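You operate a simulated robot arm through the tools that you are given. There is no shell and no other tool.

Carry out the task below with a simulated robot arm. There is one attempt and no reset: what you move stays moved.

## Task
Pack both label rolls in the small box, then fold its flaps down.
Fine: the beige and the white roll lie flat, side by side.
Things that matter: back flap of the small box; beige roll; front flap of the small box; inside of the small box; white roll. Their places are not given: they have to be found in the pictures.

The check looks at the end state, three seconds after you hand in, the way a careful person would. Anything else that was tipped, shoved, dropped, spilled or broken makes it a failure. Flat cloth is picked up by pressing the open fingertips on it (5 to 10 N) and closing them slowly along it; thin cloth reads only 2 to 8 mm in the jaws.

## Robot
A 6-joint arm with a two-finger parallel gripper, fixed in place. Base frame: the origin is at the foot of the arm, x ahead of it, y to its left, z up. Lengths are in mm, angles in rad, forces in N, time in s.
With the tool pointing down near the work surface it reaches from about 140 to 840 mm from the base axis. Its first joint turns from -2.897 to 2.897 rad. Payload 3.91 kg.
The TCP is the grasp point between the finger pads, 30 mm short of the fingertips. In the tool frame z runs along the fingers and y along their closing line. Largest opening 110 mm; finger width 20, thickness 10; the body of the gripper, 48 by 112 mm, starts 55 mm behind the TCP.
Orientation is that of the tool frame in the base frame, as [roll, pitch, yaw] about the fixed x, y, z axes, in that order (R = Rz(yaw) Ry(pitch) Rx(roll)). With the fingers straight down and closing along the base's y, the tool's x points along the base's -x, its y along +y and its z along -z.

## Interface
- The arm moves only by the tool jog_arm. Its argument "targets" is a list of rows, each an object (a shift or turn left out is 0, a gripper value left out holds the last) with "linear": the shift along the base's x, y, z in units of 30 mm (1.0 is 30 mm), a list of three; "angular": the turn, a rotation vector about the base's x, y, z in units of 5 degrees (1.0 is 5 degrees), a list of three; "claw": the opening in per cent of the stroke, from 0 (shut) to 100 (fully open). In form: [{"linear": [x, y, z], "angular": [wx, wy, wz], "claw": claw}, ...]. A call has 1 to 20 rows; each row shifts and turns the commanded pose from where the row before left it. A call with a number of a shift or a turn outside -1 to 1 is refused whole. Each row takes 0.2 s and may step no farther than 50 mm and 0.15 rad from the row before; otherwise, or with a gripper value out of range, the whole call is refused. A pose out of reach is approached as far as the arm can. The call stops where the force on the tool passes 90 N (or 10 N more than at its start, if that is more) or the arm is blocked; 0.2 s more then pass. Each finger travels about 108 mm/s and halts on what it meets, pressing with about 38 N; the grip force reading is that of the motor and also rises with nothing between the fingers. The clock runs only during rows and for 0.2 s after the last one: add rows that do not move to give the fingers time. The reply holds the time, the measured pose of the TCP, the force on the tool along the base axes, the opening and the grip force, in the units named above and with some noise, with the torque about the TCP (base axes, N m) and any sound that the robot's microphone picked up, and new pictures: "views" is both (left out), scene, wrist or none.
- Cameras (640 x 400 px; columns grow to the right, rows downward): "scene" is fixed at [49.5, -497.3, 1510.5]; the picture's right is [0.07, -1.00, 0.00], its down [-0.85, -0.06, -0.52] and it looks along [0.52, 0.03, -0.85] (base axes); focal length 340 px, centre (320, 200). "wrist" rides on the gripper at [77, 7, -115] in the tool frame; the picture's right is [-0.09, 1.00, 0.00], its down [-0.80, -0.07, -0.59] and it looks along [-0.59, -0.05, 0.80] (tool axes); focal length 270 px, centre (320, 200).
- raise_lower(by): slides the trunk up (or, below 0, down) by that many mm; the arm rides with it, the base frame stays. It gives what a move gives, with no picture.
- pixel_to_xyz(camera, pixels): for up to 12 pixels [column, row] of the newest picture of that camera ("zoom" is the newest enlarged one), the place [x, y, z] in the base frame of the surface seen there, good to about 2 mm. No time passes.
- zoom(camera, box): a new picture of the part [left, top, right, bottom] of that camera's present view, enlarged. No time passes.
- sign_off(): hands the job in; it is judged then, once.

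Leave the gripper open and the arm clear of the work at the hand-in unless told otherwise.

The tools are called after "Request:" as name(argument=value, ...) on one line, values as JSON. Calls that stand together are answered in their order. jog_arm: Moves the arm, as the interface text tells. Its arguments: {"type":"object","properties":{"targets":{"type":"array"},"views":{"type":"string","enum":["both","scene","wrist","none"]}},"required":["targets"]} The other tools are called the same way: raise_lower (by) slides the trunk up or down; pixel_to_xyz (camera, pixels) gives the place of the surface under pixels of a picture; zoom (camera, box) takes an enlarged picture of a part of a camera's view; sign_off () hands the job in.

At the start:

```text
time: 0.0
eef_pos: [340.0, -319.6, 1181.0]
ee_rot: [3.141, 0.001, -3.14]
ft_force: [0.5, 0.0, -0.2]
torque: [-0.02, 0.0, 0.0]
width: 110.0
grasp_force: 0.0
trunk travel left (down, up): [-450.0, 90.0]
```

scene: 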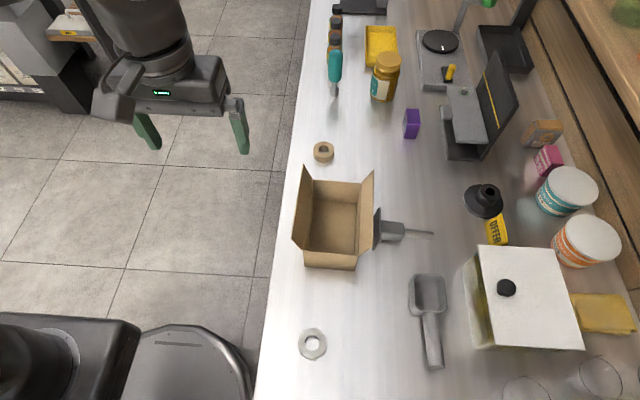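
wrist: 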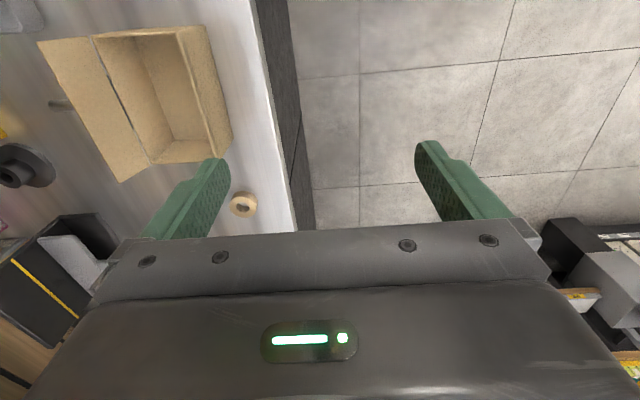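

I see the open box near (333,222), the beige roll at (323,151) and the white roll at (312,343). I'll enlarge that area and read positions.

Request:
zoom(camera="scene", box=[260, 130, 420, 280])

Request:
pixel_to_xyz(camera="scene", pixels=[[323, 145], [315, 151], [331, 152], [323, 159], [312, 331], [301, 345], [325, 343], [312, 356], [290, 300], [312, 344], [323, 150], [400, 300]])

Request:
pixel_to_xyz(camera="scene", pixels=[[313, 180], [361, 184], [308, 250], [357, 254], [303, 168], [294, 238], [373, 172], [370, 240], [335, 240], [335, 200], [306, 264], [354, 268]])

```text
2.67 times, centred on (340, 205) of scene
```

zoom: 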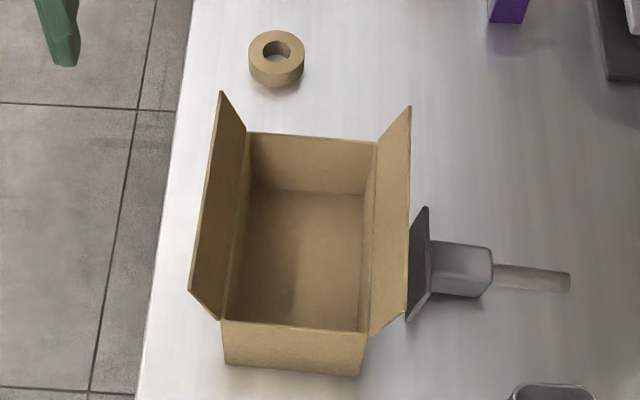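

```text
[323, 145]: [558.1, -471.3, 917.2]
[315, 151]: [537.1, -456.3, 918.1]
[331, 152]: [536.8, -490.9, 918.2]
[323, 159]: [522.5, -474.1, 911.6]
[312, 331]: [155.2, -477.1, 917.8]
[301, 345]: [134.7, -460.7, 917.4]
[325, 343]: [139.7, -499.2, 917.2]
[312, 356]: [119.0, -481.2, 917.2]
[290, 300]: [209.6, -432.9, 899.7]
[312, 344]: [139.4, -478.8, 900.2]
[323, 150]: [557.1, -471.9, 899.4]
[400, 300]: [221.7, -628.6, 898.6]
```

```text
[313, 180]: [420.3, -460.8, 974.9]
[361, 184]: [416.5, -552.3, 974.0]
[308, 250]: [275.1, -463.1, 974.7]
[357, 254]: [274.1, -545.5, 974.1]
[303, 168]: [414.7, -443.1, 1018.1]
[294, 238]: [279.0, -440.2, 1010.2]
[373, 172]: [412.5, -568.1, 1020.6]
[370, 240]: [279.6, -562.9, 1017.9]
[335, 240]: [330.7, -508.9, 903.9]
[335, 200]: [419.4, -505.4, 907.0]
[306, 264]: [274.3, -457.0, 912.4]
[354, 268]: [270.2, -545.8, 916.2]
```

The counter is at z≈899, the box rim at z≈974 and the flaps stand to z≈1020. I'll check the gray tool next to the right flap, and zoom on both rolls to measure them.

Request:
pixel_to_xyz(camera="zoom", pixels=[[427, 210], [410, 318], [430, 300], [437, 245], [485, 250], [488, 290], [565, 275], [408, 250], [220, 95], [192, 290], [409, 108], [404, 312]])

Request:
pixel_to_xyz(camera="zoom", pixels=[[250, 50], [303, 53], [277, 32], [277, 73], [240, 300], [350, 320], [355, 200], [250, 195], [300, 250], [300, 337], [300, 141], [300, 160]])

Request:
zoom(camera="scene", box=[272, 318, 352, 368])

```text
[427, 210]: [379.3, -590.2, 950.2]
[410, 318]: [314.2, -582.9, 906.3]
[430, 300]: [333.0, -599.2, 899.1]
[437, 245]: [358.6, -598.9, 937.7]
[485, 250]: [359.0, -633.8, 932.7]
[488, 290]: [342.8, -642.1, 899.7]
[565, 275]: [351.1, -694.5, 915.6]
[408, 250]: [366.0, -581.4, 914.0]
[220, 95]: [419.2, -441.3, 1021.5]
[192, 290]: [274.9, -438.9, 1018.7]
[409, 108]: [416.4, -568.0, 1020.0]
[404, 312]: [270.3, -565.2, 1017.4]
```

```text
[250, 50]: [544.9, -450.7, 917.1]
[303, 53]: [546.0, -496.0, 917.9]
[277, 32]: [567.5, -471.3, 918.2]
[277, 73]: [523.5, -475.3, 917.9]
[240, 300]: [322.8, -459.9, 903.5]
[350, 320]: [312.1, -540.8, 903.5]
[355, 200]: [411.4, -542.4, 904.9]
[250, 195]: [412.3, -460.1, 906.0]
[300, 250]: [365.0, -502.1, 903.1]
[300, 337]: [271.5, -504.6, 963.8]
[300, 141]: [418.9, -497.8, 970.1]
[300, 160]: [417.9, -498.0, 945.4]
```

```text
8.00 times, centred on (312, 343) of scene
```

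zoom: 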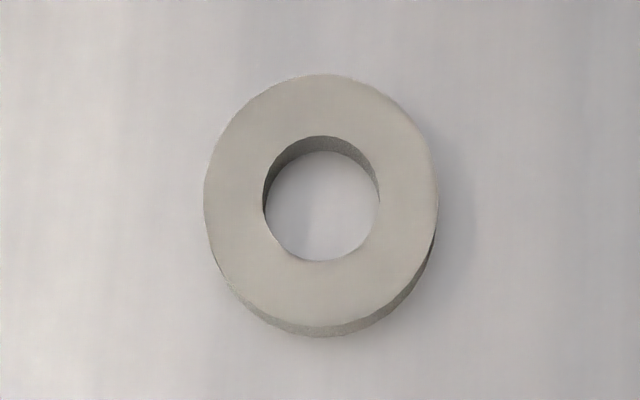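

Now the white roll's edges in the enlarged picture.

Request:
pixel_to_xyz(camera="zoom", pixels=[[207, 195], [436, 190], [320, 77], [320, 320], [230, 120], [420, 270], [270, 185], [378, 195], [320, 137], [320, 262]])

```text
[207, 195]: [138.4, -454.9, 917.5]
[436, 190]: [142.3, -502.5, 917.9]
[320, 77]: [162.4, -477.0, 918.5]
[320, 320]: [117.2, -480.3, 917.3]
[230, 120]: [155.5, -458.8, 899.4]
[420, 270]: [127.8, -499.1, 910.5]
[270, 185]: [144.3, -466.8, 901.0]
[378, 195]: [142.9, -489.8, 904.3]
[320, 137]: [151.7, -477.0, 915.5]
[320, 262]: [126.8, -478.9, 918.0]
```

The white roll's centre is about (140, -479), the beige one's about (545, -473). Each is about 46 mm across and 18 mm tall. The fingers should close along x so the gripper body fits between the flaps. I'll go over the beige roll at height and turn the tool by -90° about z.

Request:
jog_arm(targets=[{"linear": [0.685, -0.512, 0], "angular": [0, 0, -1], "claw": 100}, {"linear": [0.685, -0.512, 0], "angular": [0, 0, -1]}, {"linear": [0.685, -0.512, 0], "angular": [0, 0, -1]}, {"linear": [0.685, -0.512, 0], "angular": [0, 0, -1]}, {"linear": [0.685, -0.512, 0], "angular": [0, 0, -1]}, {"linear": [0.685, -0.512, 0], "angular": [0, 0, -1]}, {"linear": [0.685, -0.512, 0], "angular": [0, 0, -1]}, {"linear": [0.685, -0.512, 0], "angular": [0, 0, -1]}, {"linear": [0.685, -0.512, 0], "angular": [0, 0, -1]}, {"linear": [0.685, -0.512, 0], "angular": [0, 0, -1]}, {"linear": [0, 0, -0.5], "angular": [0, 0, -1]}, {"linear": [0, 0, -0.5], "angular": [0, 0, -1]}, {"linear": [0, 0, -0.5], "angular": [0, 0, -1]}, {"linear": [0, 0, -0.5], "angular": [0, 0, -1]}, {"linear": [0, 0, -0.5], "angular": [0, 0, -1]}, {"linear": [0, 0, -0.5], "angular": [0, 0, -1]}, {"linear": [0, 0, -0.5], "angular": [0, 0, -1]}, {"linear": [0, 0, -0.5], "angular": [0, 0, -1]}, {"linear": [0, 0, 0]}])

```text
time: 4.0
eef_pos: [545.3, -474.0, 1062.1]
ee_rot: [-3.141, 0.001, 1.57]
ft_force: [-1.1, 0.5, -0.5]
torque: [0.0, -0.02, 0.02]
width: 110.1
grasp_force: 0.1
trunk travel left (down, up): [-450.0, 90.0]
```

scene: 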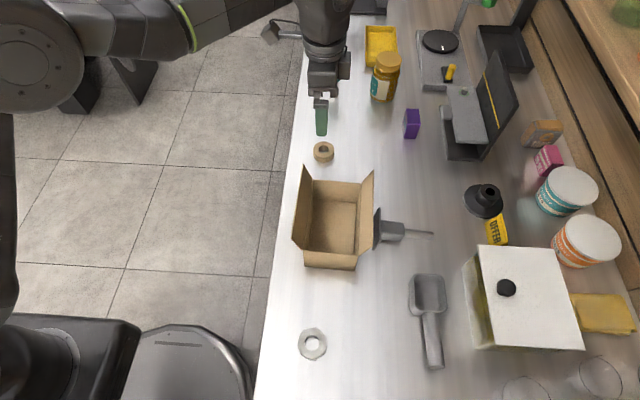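
wrist: 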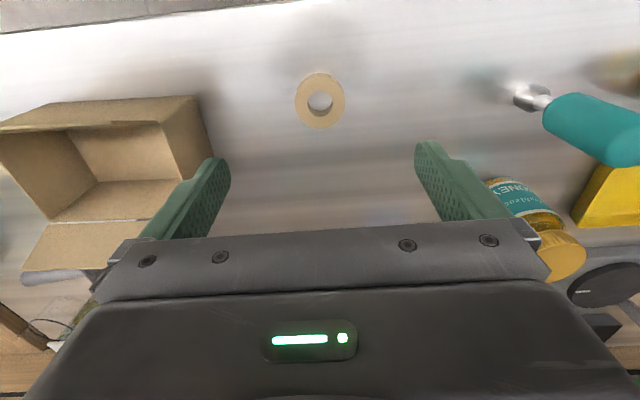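

The wrist view shows the beige roll at (320,101), centred between the open fingers. Next I go straight down to TCP z≈932, which puts the tips about 3 mm above the counter.

Request:
jog_arm(targets=[{"linear": [0, 0, -0.7]}, {"linear": [0, 0, -0.7]}, {"linear": [0, 0, -0.7]}, {"linear": [0, 0, -0.7]}, {"linear": [0, 0, -0.7]}, {"linear": [0, 0, -0.5]}, {"linear": [0, 0, -0.33]}, {"linear": [0, 0, 0]}])

```text
time: 5.8
eef_pos: [546.3, -473.6, 932.5]
ee_rot: [3.141, 0.0, 1.572]
ft_force: [-0.3, 1.0, -0.1]
torque: [0.01, -0.02, 0.01]
width: 110.0
grasp_force: 0.0
trunk travel left (down, up): [-450.0, 90.0]
```

scene: 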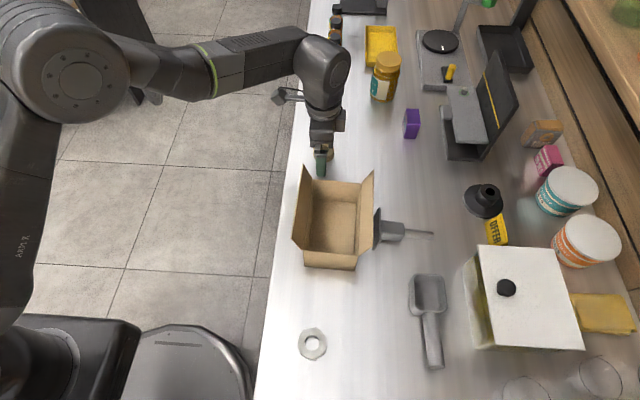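
wrist: 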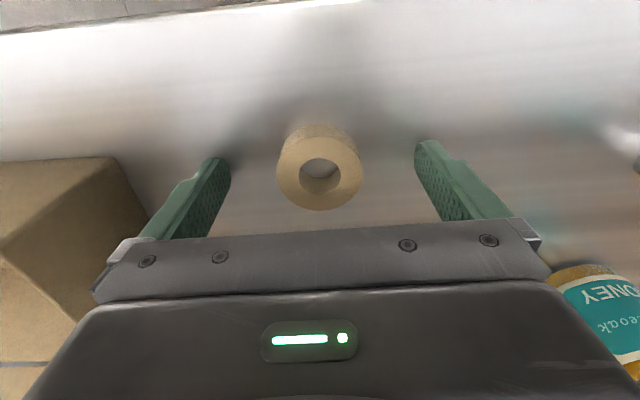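

The roll sits between the fingertips at (320,170). I close on it, and the width should stop near 46 mm.

Request:
jog_arm(targets=[{"claw": 60}, {"claw": 45}, {"claw": 35}, {"claw": 35}, {"claw": 35}], views="wrist")

```text
time: 7.0
eef_pos: [546.2, -473.5, 931.8]
ee_rot: [3.141, 0.001, 1.57]
ft_force: [-0.3, 0.4, 0.3]
torque: [-0.02, -0.02, -0.01]
width: 46.4
grasp_force: 38.1
trunk travel left (down, up): [-450.0, 90.0]
```

wrist: 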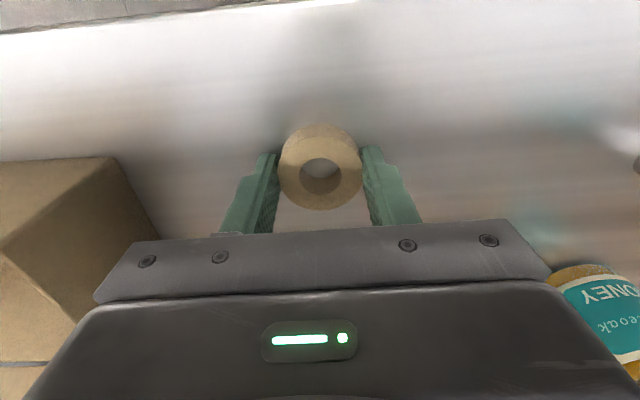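

Held at 46.4 mm. I lift 150 mm and carry the roll over the far half of the box, to (379, -503).

Request:
jog_arm(targets=[{"linear": [0, 0, 0.7]}, {"linear": [0, 0, 1]}, {"linear": [0, 0, 1]}, {"linear": [0, 0, 1]}, {"linear": [0, 0, 1]}, {"linear": [0, 0, 0.3]}, {"linear": [-0.796, -0.14, 0]}, {"linear": [-0.796, -0.14, 0]}, {"linear": [-0.796, -0.14, 0]}, {"linear": [-0.796, -0.14, 0]}, {"linear": [-0.796, -0.14, 0]}, {"linear": [-0.796, -0.14, 0]}, {"linear": [-0.796, -0.14, 0]}, {}])

```text
time: 10.0
eef_pos: [377.8, -502.2, 1081.5]
ee_rot: [-3.141, 0.0, 1.571]
ft_force: [-0.7, 0.5, 0.0]
torque: [-0.06, -0.03, -0.02]
width: 38.4
grasp_force: 0.0
trunk travel left (down, up): [-450.0, 90.0]
```

scene: 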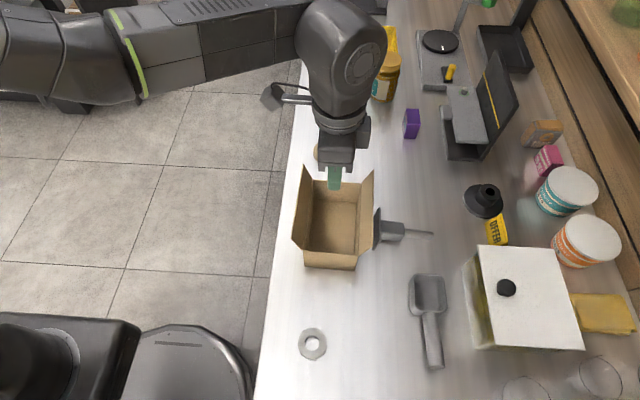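
wrist: 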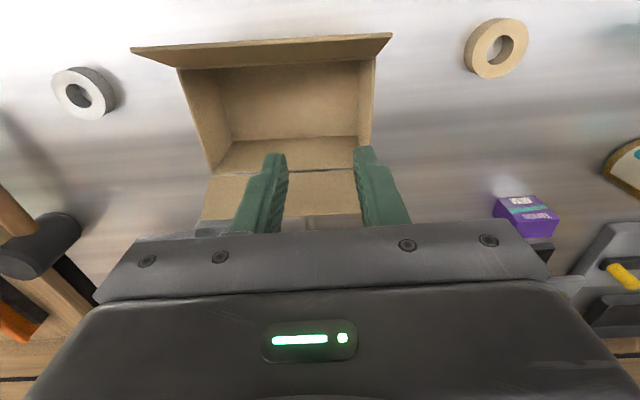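

The roll slipped out: the width is 38 mm and the roll is still on the counter at (496,47) in the wrist view. I'll find its new position.

Request:
zoom(camera="wrist", box=[456, 8, 536, 88])

Request:
pixel_to_xyz(camera="wrist", pixels=[[468, 44], [524, 36], [494, 21], [494, 72], [480, 60], [510, 60]])

Request:
zoom(camera="scene", box=[290, 120, 370, 170])

```text
5.00 times, centred on (496, 48) of wrist
```

zoom: 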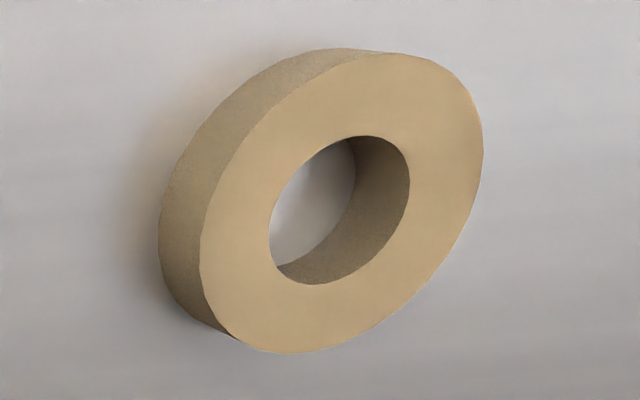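

```text
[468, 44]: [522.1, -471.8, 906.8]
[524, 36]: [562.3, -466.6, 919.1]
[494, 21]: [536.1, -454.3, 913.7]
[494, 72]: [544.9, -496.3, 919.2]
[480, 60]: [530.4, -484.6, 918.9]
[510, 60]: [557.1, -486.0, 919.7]
```

```text
8.00 times, centred on (330, 145) of scene
```

zoom: 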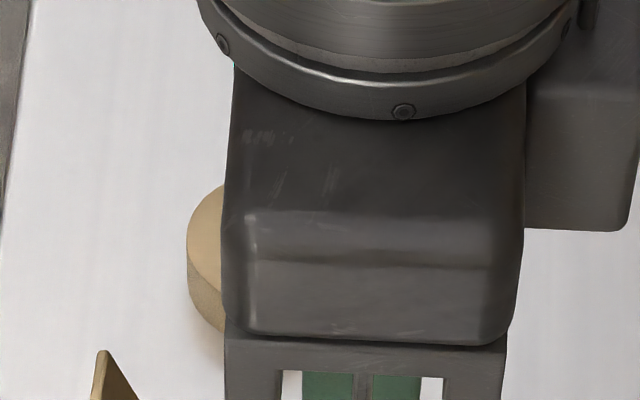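

The roll's centre is still about (543, -475), so it slid out at the start of the lift. I'll go back, set the tips lower, squeeze fully and lift slowly. First I open and return above it.

Request:
jog_arm(targets=[{"linear": [0.796, 0.13, 0], "claw": 60}, {"linear": [0.796, 0.13, 0]}, {"linear": [0.796, 0.13, 0]}, {"linear": [0.796, 0.13, 0]}, {"linear": [0.796, 0.13, 0]}, {"linear": [0.796, 0.13, 0]}, {"linear": [0.796, 0.13, 0]}, {"linear": [0, 0, -1]}, {"linear": [0, 0, -1]}, {}])

```text
time: 12.2
eef_pos: [545.0, -474.6, 1022.2]
ee_rot: [3.141, 0.0, 1.571]
ft_force: [0.7, -0.2, -0.6]
torque: [0.03, 0.01, -0.05]
width: 66.1
grasp_force: 0.0
trunk travel left (down, up): [-450.0, 90.0]
```

scene: 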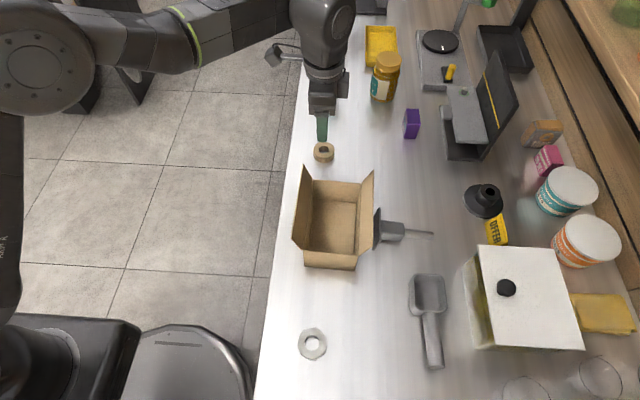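
wrist: 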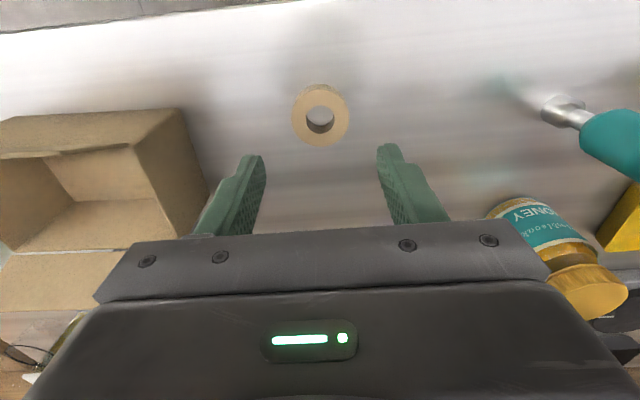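

I'm back above the roll. I read its edges from this wrist view.

Request:
pixel_to_xyz(camera="wrist", pixels=[[293, 118], [349, 116], [320, 91], [320, 144], [300, 135], [341, 135], [300, 99], [341, 99], [250, 158], [392, 147]])

Request:
zoom(camera="wrist", box=[180, 80, 460, 255])

```text
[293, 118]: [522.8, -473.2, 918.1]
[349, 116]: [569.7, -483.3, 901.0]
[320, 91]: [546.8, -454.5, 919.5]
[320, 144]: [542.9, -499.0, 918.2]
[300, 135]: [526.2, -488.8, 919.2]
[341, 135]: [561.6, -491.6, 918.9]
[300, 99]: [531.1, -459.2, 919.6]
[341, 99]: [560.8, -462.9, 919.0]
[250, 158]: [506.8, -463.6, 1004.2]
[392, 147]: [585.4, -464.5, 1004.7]
```

```text
2.29 times, centred on (320, 168) of wrist
```

zoom: 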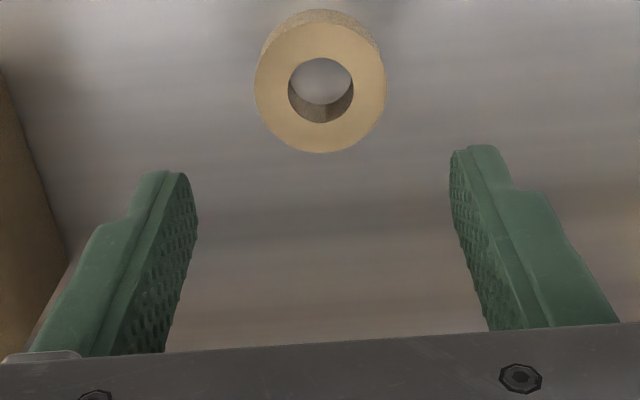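

The roll's centre is about (545.5, -476.5). I shift 2 mm in -y, go down until the tips nearly touch (TCP z≈930) and close fully.

Request:
jog_arm(targets=[{"linear": [0.017, -0.06, -0.7]}, {"linear": [0, 0, -0.7]}, {"linear": [0, 0, -0.7]}, {"linear": [0, 0, -0.5]}, {"linear": [0, 0, -0.3]}, {"linear": [0, 0, -0.17]}, {}, {"claw": 45}, {"claw": 35}, {"claw": 20}, {"claw": 0}, {"claw": 0}, {}, {}])

```text
time: 15.2
eef_pos: [545.9, -477.4, 930.2]
ee_rot: [3.141, 0.002, 1.572]
ft_force: [0.8, -1.1, 6.6]
torque: [0.02, 0.12, 0.09]
width: 46.0
grasp_force: 37.7
trunk travel left (down, up): [-450.0, 90.0]
```

scene: 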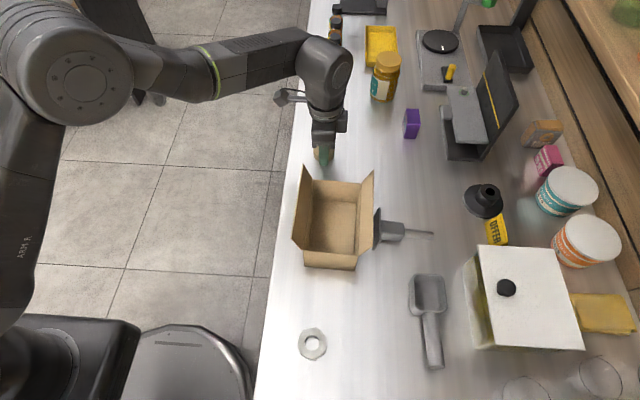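
wrist: 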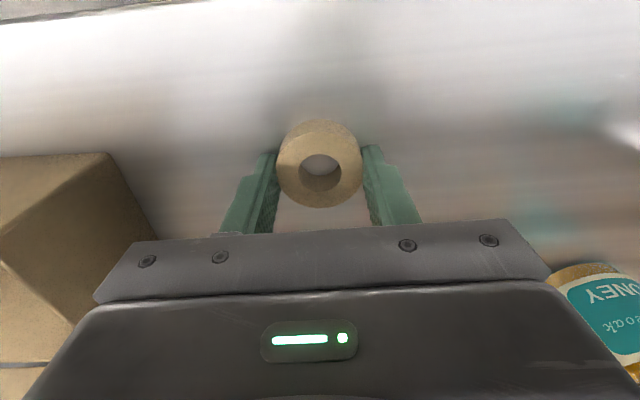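

Gripped at 46.0 mm with the tips lightly on the counter. Now a slow lift to see whether it holds.

Request:
jog_arm(targets=[{"linear": [0, 0, 0.05]}, {"linear": [0, 0, 0.05]}, {"linear": [0, 0, 0.1]}, {"linear": [0, 0, 0.1]}, {"linear": [0, 0, 0.15]}, {"linear": [0, 0, 0.2]}, {"linear": [0, 0, 0.2]}, {}])

```text
time: 17.0
eef_pos: [546.6, -477.9, 953.8]
ee_rot: [-3.141, 0.0, 1.571]
ft_force: [0.2, 0.1, -0.1]
torque: [-0.01, 0.02, 0.03]
width: 45.9
grasp_force: 37.6
trunk travel left (down, up): [-450.0, 90.0]
```

scene: 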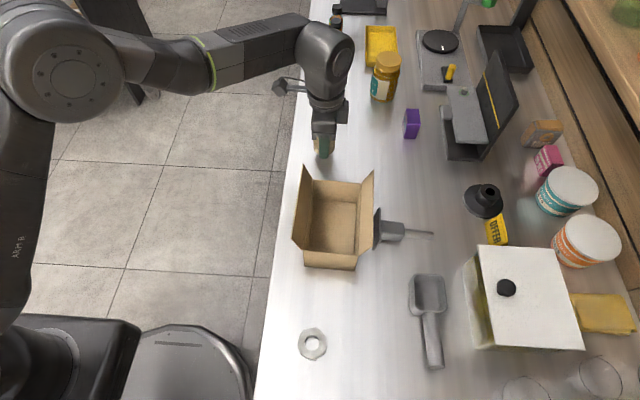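
wrist: 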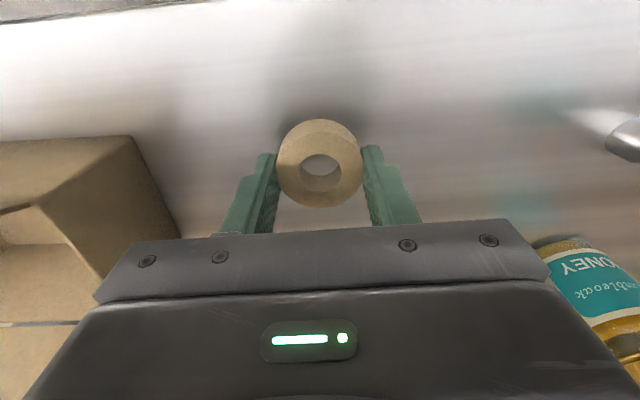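

It holds (45.9 mm). I lift to z≈1085 at moderate speed and carry it over the far half of the box.

Request:
jog_arm(targets=[{"linear": [0, 0, 0.3]}, {"linear": [0, 0, 0.5]}, {"linear": [0, 0, 0.6]}, {"linear": [0, 0, 0.7]}, {"linear": [0, 0, 0.7]}, {"linear": [0, 0, 0.7]}, {"linear": [0, 0, 0.5]}, {"linear": [0, 0, 0.3]}, {"linear": [-0.25, -0.04, 0]}, {"linear": [-0.5, -0.08, 0]}, {"linear": [-0.6, -0.09, 0]}, {"linear": [-0.7, -0.1, 0]}, {"linear": [-0.7, -0.1, 0]}, {"linear": [-0.7, -0.1, 0]}, {"linear": [-0.7, -0.1, 0]}, {"linear": [-0.6, -0.09, 0]}, {"linear": [-0.5, -0.08, 0]}, {"linear": [-0.337, -0.057, 0]}, {}])

```text
time: 21.0
eef_pos: [378.9, -503.1, 1082.6]
ee_rot: [3.141, -0.001, 1.572]
ft_force: [-0.5, -0.5, -0.9]
torque: [0.03, -0.02, -0.03]
width: 46.1
grasp_force: 38.3
trunk travel left (down, up): [-450.0, 90.0]
```

scene: 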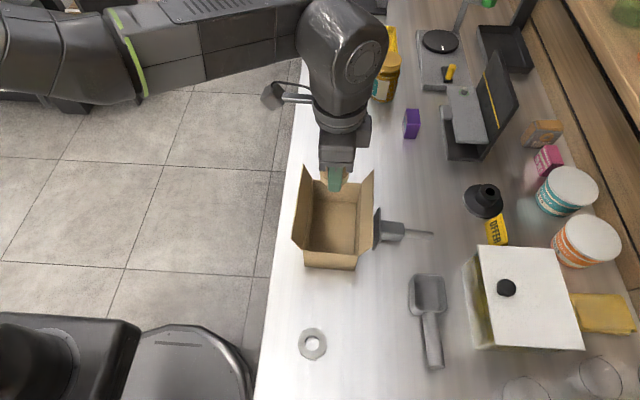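
wrist: 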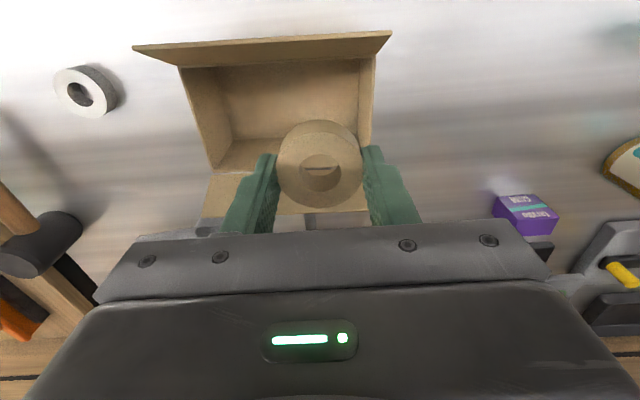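

Still held. I lower it into the box to TCP z≈937, with the roll just above the box floor at ~903.

Request:
jog_arm(targets=[{"linear": [0, 0, -0.3]}, {"linear": [0, 0, -0.6]}, {"linear": [0, 0, -0.6]}, {"linear": [0, 0, -0.6]}, {"linear": [0, 0, -0.6]}, {"linear": [0, 0, -0.6]}, {"linear": [0, 0, -0.6]}, {"linear": [0, 0, -0.4]}, {"linear": [0, 0, -0.3]}, {"linear": [0, 0, -0.15]}, {"linear": [0, 0, -0.07]}, {}])

```text
time: 23.6
eef_pos: [377.5, -502.1, 939.0]
ee_rot: [-3.141, 0.0, 1.571]
ft_force: [0.0, -0.5, -0.4]
torque: [0.01, 0.0, 0.02]
width: 45.8
grasp_force: 37.9
trunk travel left (down, up): [-450.0, 90.0]
```

scene: 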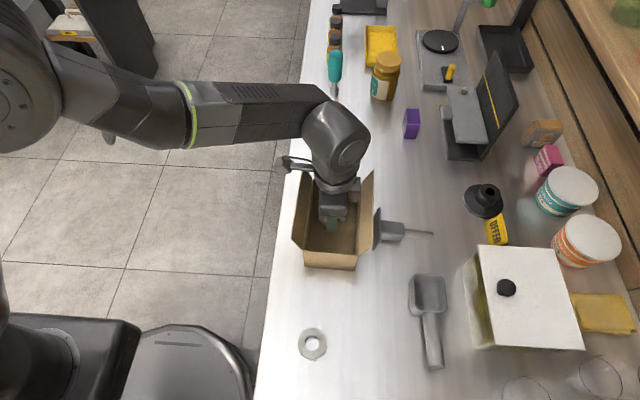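
wrist: 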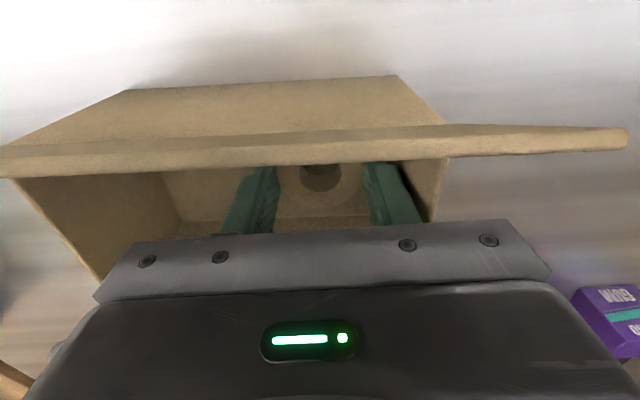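

All clear, no contact. I lower 4 mm more, open just about 3 mm per finger and lift out slowly.

Request:
jog_arm(targets=[{"linear": [0, 0, -0.08]}, {"linear": [0, 0, -0.05]}, {}, {"claw": 46}, {"claw": 46.5}, {}, {}])

```text
time: 25.2
eef_pos: [378.3, -503.6, 936.2]
ee_rot: [3.141, 0.0, 1.573]
ft_force: [0.1, -0.1, 0.4]
torque: [0.02, -0.01, 0.02]
width: 51.4
grasp_force: 0.1
trunk travel left (down, up): [-450.0, 90.0]
```

scene: 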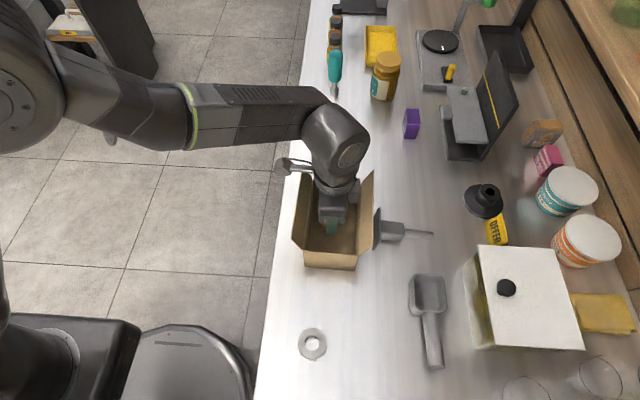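
wrist: 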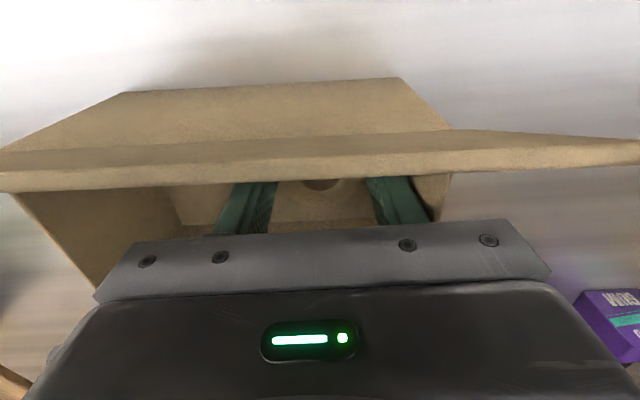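

Released (51.4 mm). I lift straight up to z≈1085.

Request:
jog_arm(targets=[{"linear": [0, 0, 0.2]}, {"linear": [0, 0, 0.4]}, {"linear": [0, 0, 0.6]}, {"linear": [0, 0, 0.8]}, {"linear": [0, 0, 1]}, {"linear": [0, 0, 1]}, {"linear": [0, 0, 1]}, {}])

```text
time: 27.0
eef_pos: [378.9, -502.3, 1089.4]
ee_rot: [-3.141, -0.001, 1.571]
ft_force: [-1.0, -1.1, 0.0]
torque: [0.02, -0.01, 0.05]
width: 51.6
grasp_force: 0.0
trunk travel left (down, up): [-450.0, 90.0]
```

scene: 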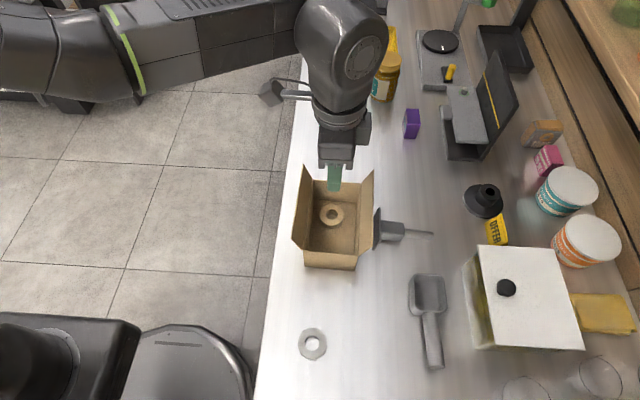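
wrist: 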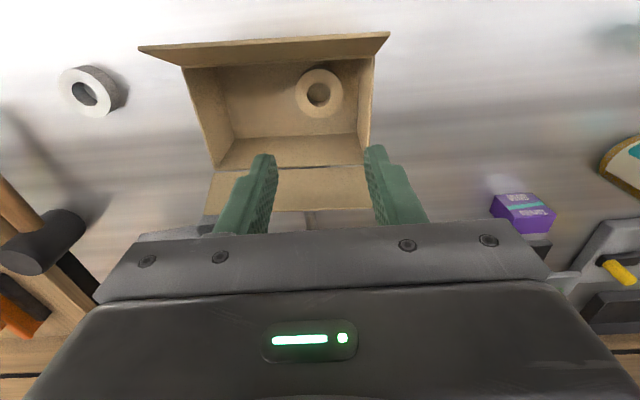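

The beige roll lies flat in the box. I read its exact place and the white roll's edges.

Request:
pixel_to_xyz(camera="wrist", pixels=[[297, 92], [341, 92], [319, 71], [319, 114], [358, 100], [218, 110], [100, 70], [100, 115]])

Request:
zoom(camera="scene", box=[292, 165, 380, 275])

```text
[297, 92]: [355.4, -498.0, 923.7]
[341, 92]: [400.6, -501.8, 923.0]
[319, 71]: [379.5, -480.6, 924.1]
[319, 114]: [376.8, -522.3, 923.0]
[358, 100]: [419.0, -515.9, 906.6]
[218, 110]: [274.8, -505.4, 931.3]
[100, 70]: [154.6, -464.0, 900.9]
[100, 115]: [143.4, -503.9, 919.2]
```

```text
3.64 times, centred on (336, 220) of scene
```

zoom: 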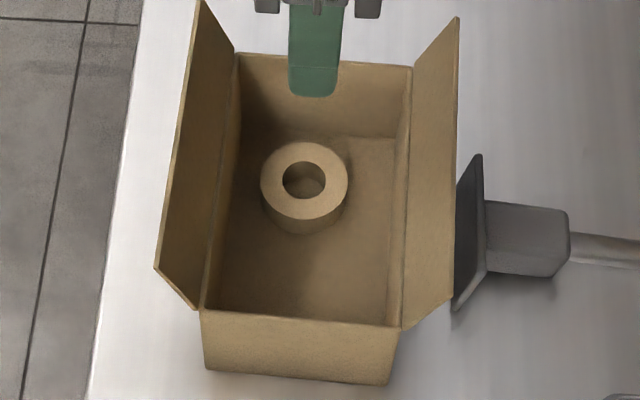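

The beige roll occupies x 355–401, and the inner walls are at about 275 and 419. So the white roll goes to x≈313. I travel above the white roll at about (140, -479) with the claw at 60%.

Request:
jog_arm(targets=[{"linear": [-0.796, 0.078, 0], "claw": 60}, {"linear": [-0.796, 0.078, 0]}, {"linear": [-0.796, 0.078, 0]}, {"linear": [-0.796, 0.078, 0]}, {"linear": [-0.796, 0.078, 0]}, {"linear": [-0.796, 0.078, 0]}, {"linear": [-0.796, 0.078, 0]}, {"linear": [-0.796, 0.078, 0]}, {"linear": [-0.796, 0.078, 0]}, {"linear": [-0.796, 0.078, 0]}, {"linear": [0, 0, -0.8]}, {"linear": [0, 0, -0.8]}, {"linear": [0, 0, -0.6]}, {}])

```text
time: 30.0
eef_pos: [138.2, -480.8, 1018.2]
ee_rot: [-3.141, 0.0, 1.571]
ft_force: [0.2, -0.1, 0.7]
torque: [-0.04, 0.0, 0.02]
width: 66.1
grasp_force: 0.2
trunk travel left (down, up): [-450.0, 90.0]
```

scene: 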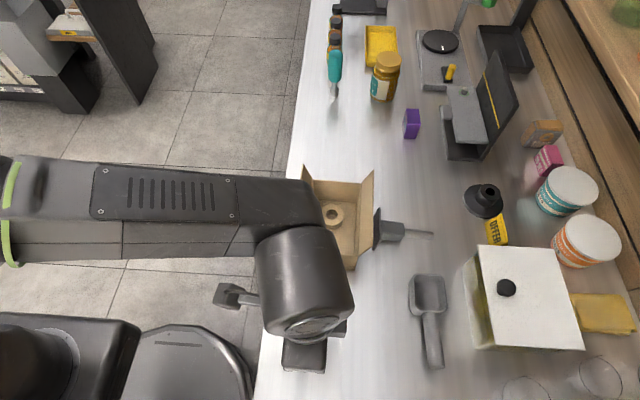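
wrist: 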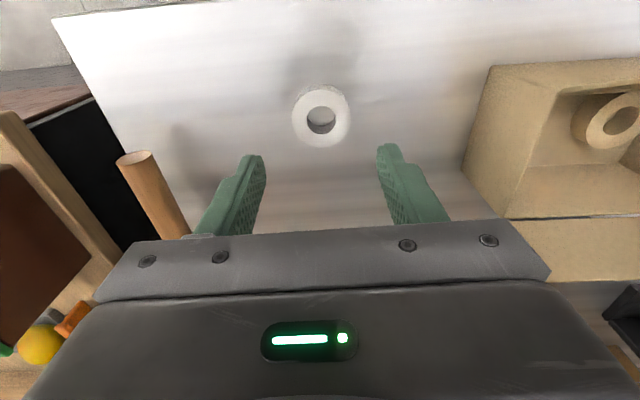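

The white roll is at about (321,118), centred. I'll read its edges, and the wooden handle at (140,165) for clearance.

Request:
pixel_to_xyz(camera="wrist", pixels=[[293, 118], [348, 118], [320, 91], [320, 145], [300, 135], [341, 135], [300, 99], [341, 99], [137, 158], [165, 200], [180, 230], [100, 170]])

```text
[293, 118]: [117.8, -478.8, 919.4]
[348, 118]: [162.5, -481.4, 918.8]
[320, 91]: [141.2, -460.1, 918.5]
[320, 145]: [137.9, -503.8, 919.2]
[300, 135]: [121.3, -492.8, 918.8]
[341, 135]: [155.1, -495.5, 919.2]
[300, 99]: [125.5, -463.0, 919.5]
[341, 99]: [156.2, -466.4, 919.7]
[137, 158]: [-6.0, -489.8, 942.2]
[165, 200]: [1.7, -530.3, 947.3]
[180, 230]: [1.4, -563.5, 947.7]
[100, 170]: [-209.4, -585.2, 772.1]
```

The wooden handle is at x≈0, well clear of the fingers. The white roll's centre is about (139.8, -480.7). I go down to TCP z≈930 and close fully.

Request:
jog_arm(targets=[{"linear": [0.05, 0, -0.7]}, {"linear": [0, 0, -0.7]}, {"linear": [0, 0, -0.6]}, {"linear": [0, 0, -0.5]}, {"linear": [0, 0, -0.27]}, {"linear": [0, 0, -0.15]}, {}, {"claw": 45}, {"claw": 35}, {"claw": 20}, {"claw": 0}, {}, {}, {}])

```text
time: 33.0
eef_pos: [141.0, -478.9, 931.3]
ee_rot: [3.141, 0.001, 1.571]
ft_force: [-1.0, -0.3, -1.2]
torque: [-0.04, 0.01, 0.01]
width: 46.4
grasp_force: 37.8
trunk travel left (down, up): [-450.0, 90.0]
```

scene: 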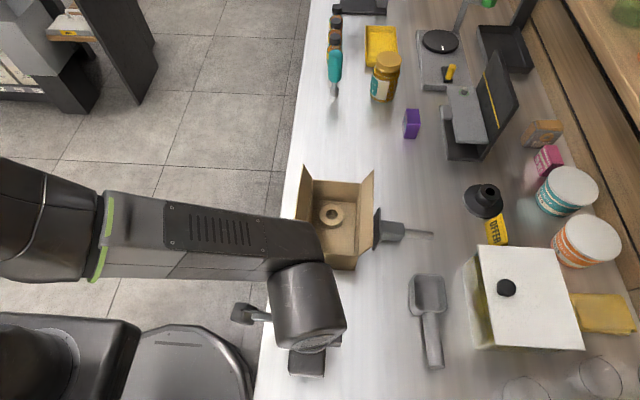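
wrist: 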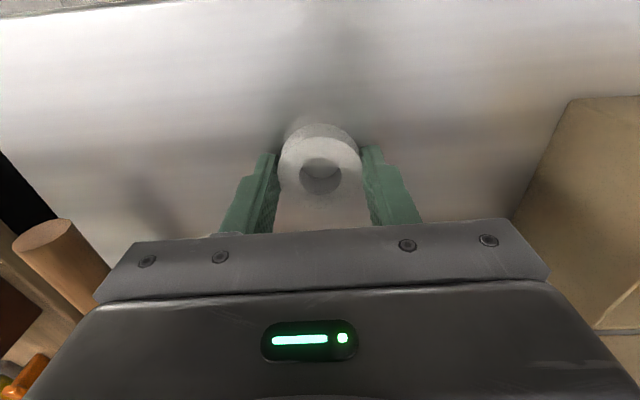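

Width is 46.4 mm and the roll sits at row ~168, the same picture as the grip that slipped. The grip that held was 1.5 mm lower and 3 mm further in -y. I reopen, adjust and regrip.

Request:
jog_arm(targets=[{"claw": 55}, {"claw": 55}, {"linear": [0, -0.08, -0.03]}, {"linear": [0, 0, -0.02]}, {}, {"claw": 42}, {"claw": 30}, {"claw": 10}, {"claw": 0}, {}, {}, {}], views="wrist")

```text
time: 35.6
eef_pos: [139.8, -480.7, 929.5]
ee_rot: [-3.142, 0.0, 1.571]
ft_force: [1.5, 0.1, 4.8]
torque: [-0.01, -0.11, 0.0]
width: 46.4
grasp_force: 38.5
trunk travel left (down, up): [-450.0, 90.0]
```

wrist: 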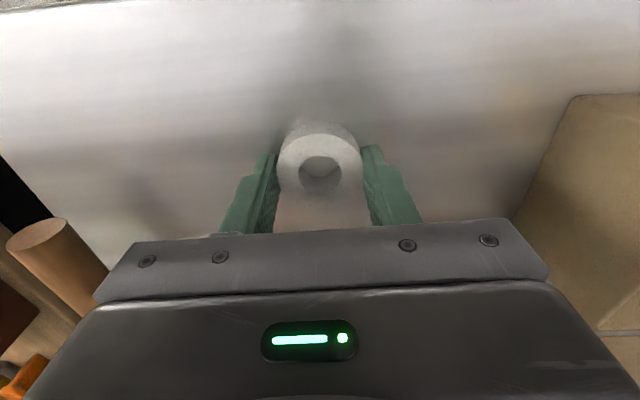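

The tips now touch the counter lightly (4.8 N). I lift slowly.

Request:
jog_arm(targets=[{"linear": [0, 0, 0.05]}, {"linear": [0, 0, 0.05]}, {"linear": [0, 0, 0.1]}, {"linear": [0, 0, 0.1]}, {"linear": [0, 0, 0.15]}, {"linear": [0, 0, 0.2]}, {"linear": [0, 0, 0.2]}, {}], views="wrist")

```text
time: 37.4
eef_pos: [143.0, -482.9, 955.3]
ee_rot: [-3.141, -0.001, 1.57]
ft_force: [-0.1, -0.3, 0.7]
torque: [-0.03, 0.02, -0.01]
width: 46.2
grasp_force: 38.1
trunk travel left (down, up): [-450.0, 90.0]
```

wrist: 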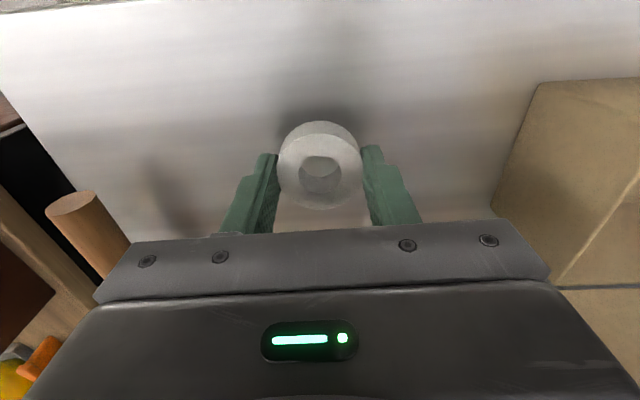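

It holds. I lift to ~1087 and carry it over the near half of the box.

Request:
jog_arm(targets=[{"linear": [0, 0, 0.3]}, {"linear": [0, 0, 0.5]}, {"linear": [0, 0, 0.7]}, {"linear": [0, 0, 0.8]}, {"linear": [0, 0, 0.8]}, {"linear": [0, 0, 0.7]}, {"linear": [0, 0, 0.4]}, {"linear": [0, 0, 0.2]}, {"linear": [0.25, -0.03, 0]}, {"linear": [0.5, -0.06, 0]}, {"linear": [0.7, -0.08, 0]}, {"linear": [0.8, -0.1, 0]}, {"linear": [0.8, -0.1, 0]}, {"linear": [0.8, -0.1, 0]}, {"linear": [0.8, -0.1, 0]}, {"linear": [0.5, -0.06, 0]}, {"linear": [0.35, -0.04, 0]}, {"linear": [0.22, -0.02, 0]}, {}, {}])

```text
time: 41.6
eef_pos: [312.9, -503.4, 1087.5]
ee_rot: [3.141, 0.0, 1.571]
ft_force: [-0.4, 0.0, -0.4]
torque: [0.01, 0.02, -0.01]
width: 46.6
grasp_force: 38.0
trunk travel left (down, up): [-450.0, 90.0]
```

scene: 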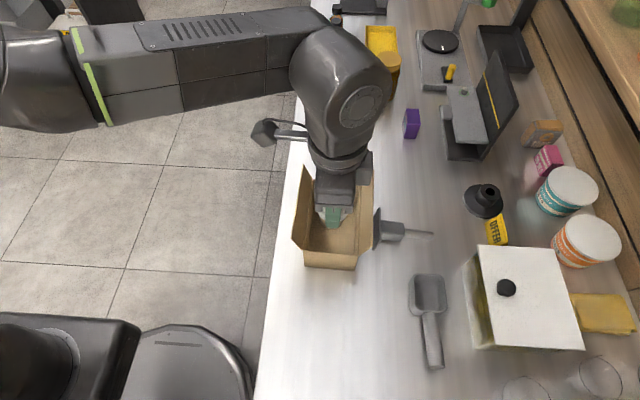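
wrist: 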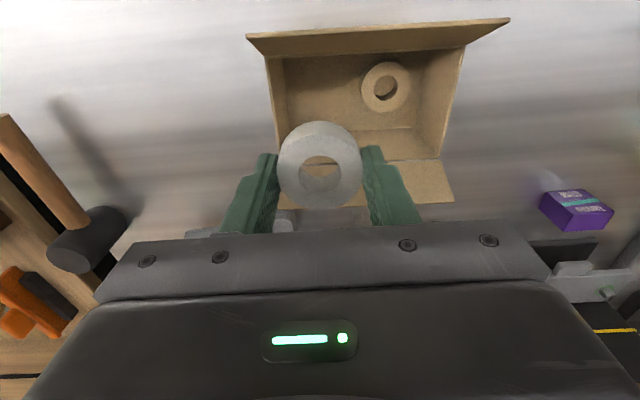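

I'm over the slot: the fingers will span x≈280–346, with the beige roll's edge at 355. I lower the roll to TCP z≈940.

Request:
jog_arm(targets=[{"linear": [0, 0, -0.3]}, {"linear": [0, 0, -0.6]}, {"linear": [0, 0, -0.6]}, {"linear": [0, 0, -0.6]}, {"linear": [0, 0, -0.6]}, {"linear": [0, 0, -0.6]}, {"linear": [0, 0, -0.6]}, {"linear": [0, 0, -0.5]}, {"linear": [0, 0, -0.3]}, {"linear": [0, 0, -0.15]}, {"linear": [0, 0, -0.07]}, {}])

```text
time: 44.2
eef_pos: [312.3, -501.0, 939.6]
ee_rot: [-3.14, 0.0, 1.57]
ft_force: [0.3, 0.4, 0.3]
torque: [-0.01, -0.03, 0.0]
width: 46.1
grasp_force: 38.1
trunk travel left (down, up): [-450.0, 90.0]
```

scene: 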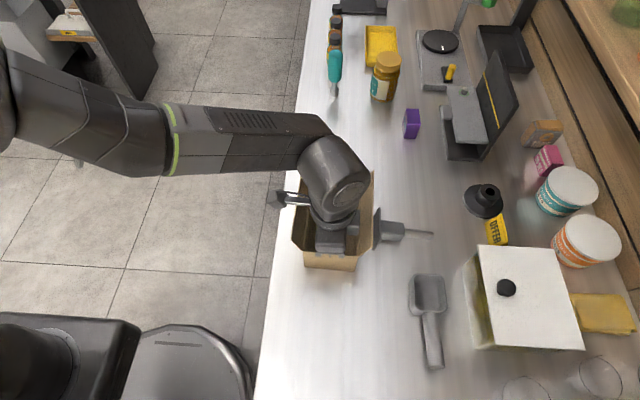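
wrist: 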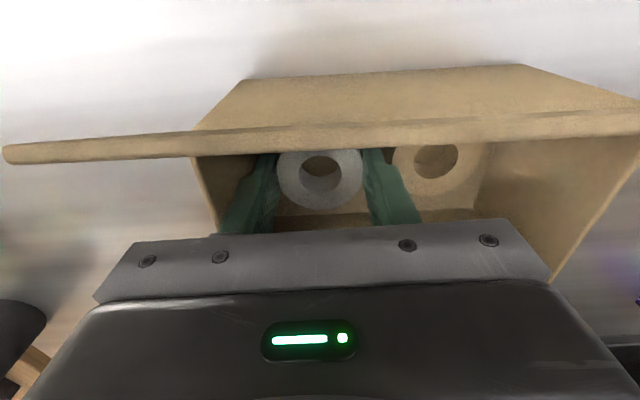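

No contact so far. I lower 4 mm, open a little to 46.5%, then rise.

Request:
jog_arm(targets=[{"linear": [0, 0, -0.08]}, {"linear": [0, 0, -0.05]}, {}, {"claw": 46}, {"claw": 46.5}, {}, {}, {"linear": [0, 0, 0.2]}, {"linear": [0, 0, 0.4]}, {"linear": [0, 0, 0.6]}, {"linear": [0, 0, 0.8]}, {"linear": [0, 0, 1]}, {"linear": [0, 0, 1]}, {"linear": [0, 0, 1]}, {"linear": [0, 0, 1]}, {}])

```text
time: 47.6
eef_pos: [312.8, -502.3, 1118.8]
ee_rot: [-3.141, 0.001, 1.571]
ft_force: [-0.2, -0.2, 0.3]
torque: [-0.01, 0.02, 0.0]
width: 51.2
grasp_force: 0.1
trunk travel left (down, up): [-450.0, 90.0]
```

scene: 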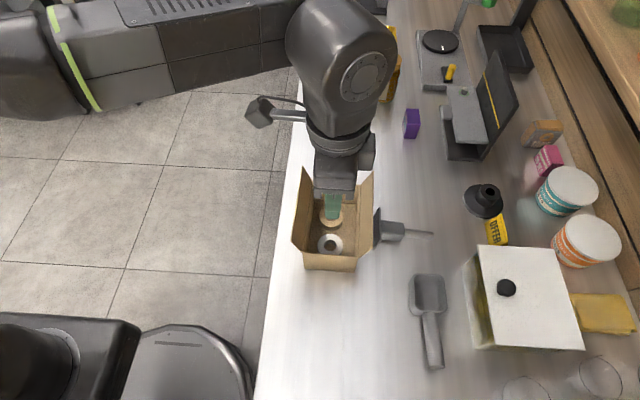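
wrist: 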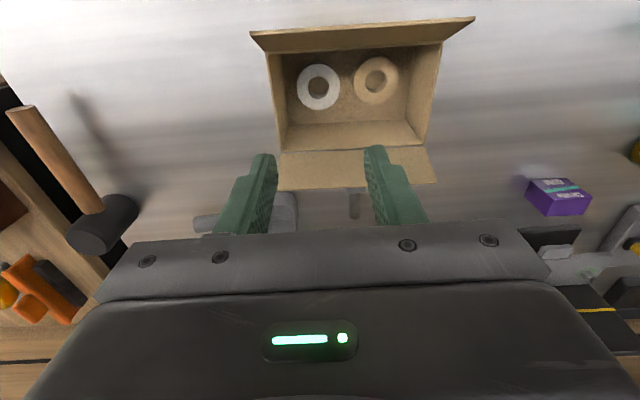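

Both rolls lie flat, side by side. Now the flaps. I close the fingers, go outside the +y flap at y≈-405, x≈347, and lower the tips to about z 993 (TCP ≈1023).

Request:
jog_arm(targets=[{"linear": [0.19, 0.54, 0], "claw": 0}, {"linear": [0.19, 0.54, 0]}, {"linear": [0.19, 0.54, 0]}, {"linear": [0.19, 0.54, 0]}, {"linear": [0.19, 0.54, 0]}, {"linear": [0.19, 0.54, 0]}, {"linear": [0, 0, -0.8]}, {"linear": [0, 0, -0.8]}, {"linear": [0, 0, -0.8]}, {"linear": [0, 0, -0.8]}, {}])

Request:
zoom(camera="scene", box=[260, 150, 420, 280])

```text
time: 50.0
eef_pos: [346.3, -406.0, 1021.7]
ee_rot: [3.141, 0.0, 1.571]
ft_force: [0.5, -0.3, 0.3]
torque: [-0.03, -0.01, 0.02]
width: 0.0
grasp_force: 38.0
trunk travel left (down, up): [-450.0, 90.0]
```

scene: 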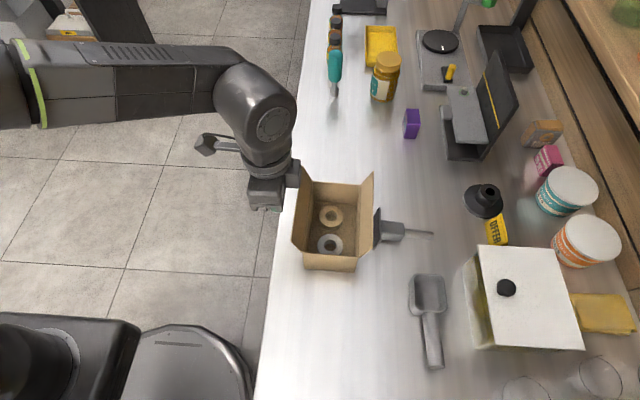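
wrist: 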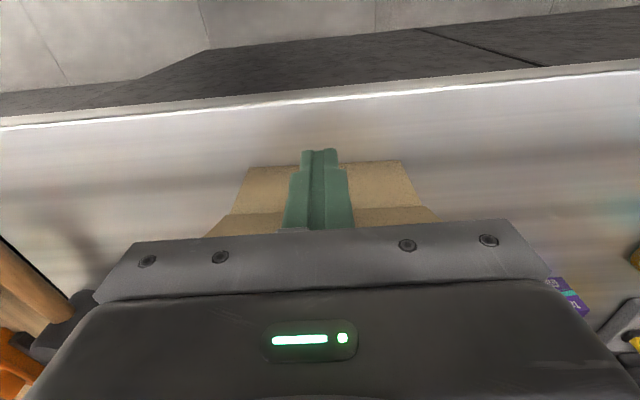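

```text
3.08 times, centred on (340, 215) of scene
```

zoom: 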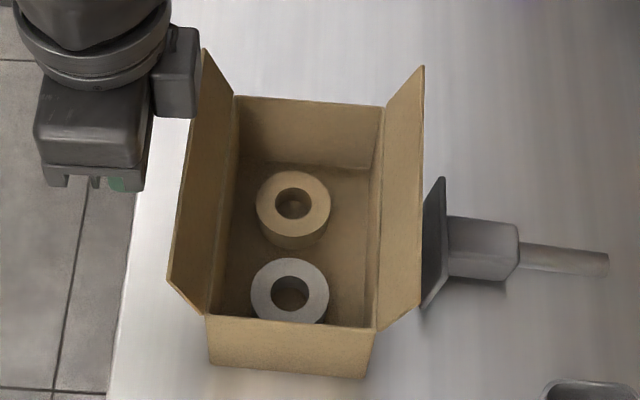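

Tips are outside the flap. I push slowly in -y against its upper edge and watch the force.

Request:
jog_arm(targets=[{"linear": [0, -0.4, 0]}, {"linear": [0, -0.25, 0]}, {"linear": [0, -0.2, 0]}, {"linear": [0, -0.2, 0]}, {"linear": [0, -0.2, 0]}, {"linear": [0, -0.2, 0]}, {"linear": [0, -0.2, 0]}, {"linear": [0, -0.2, 0]}])

Request:
zoom(camera="scene", box=[260, 150, 420, 280])

```text
time: 51.8
eef_pos: [346.5, -461.8, 1020.7]
ee_rot: [-3.141, 0.0, 1.57]
ft_force: [-0.1, 0.0, 0.1]
torque: [-0.01, 0.01, -0.02]
width: 0.0
grasp_force: 37.6
trunk travel left (down, up): [-450.0, 90.0]
```

scene: 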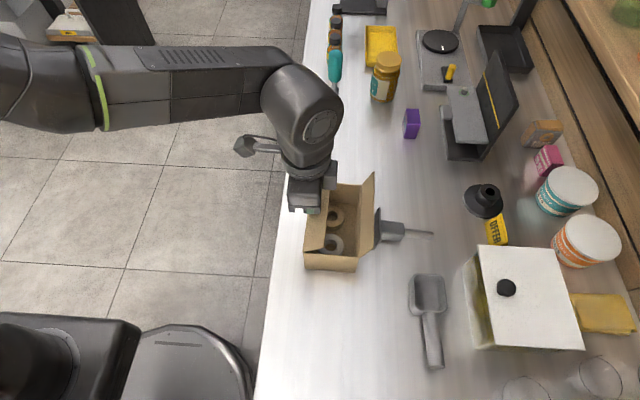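
wrist: 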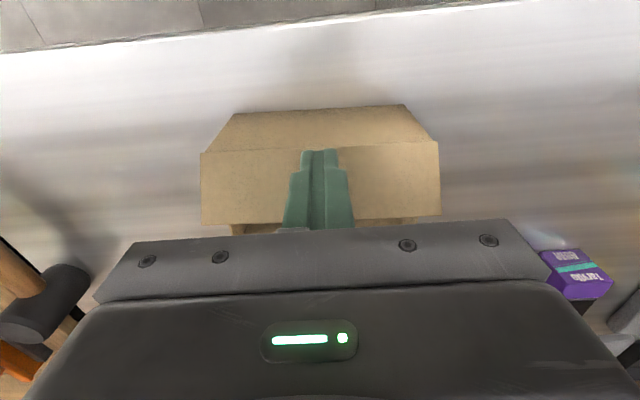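

```text
3.08 times, centred on (340, 215) of scene
```

zoom: 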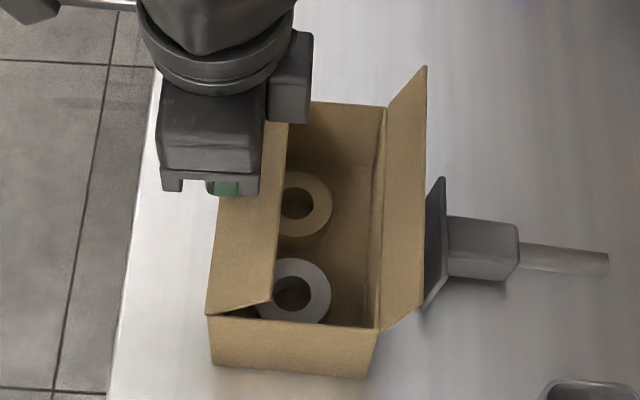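

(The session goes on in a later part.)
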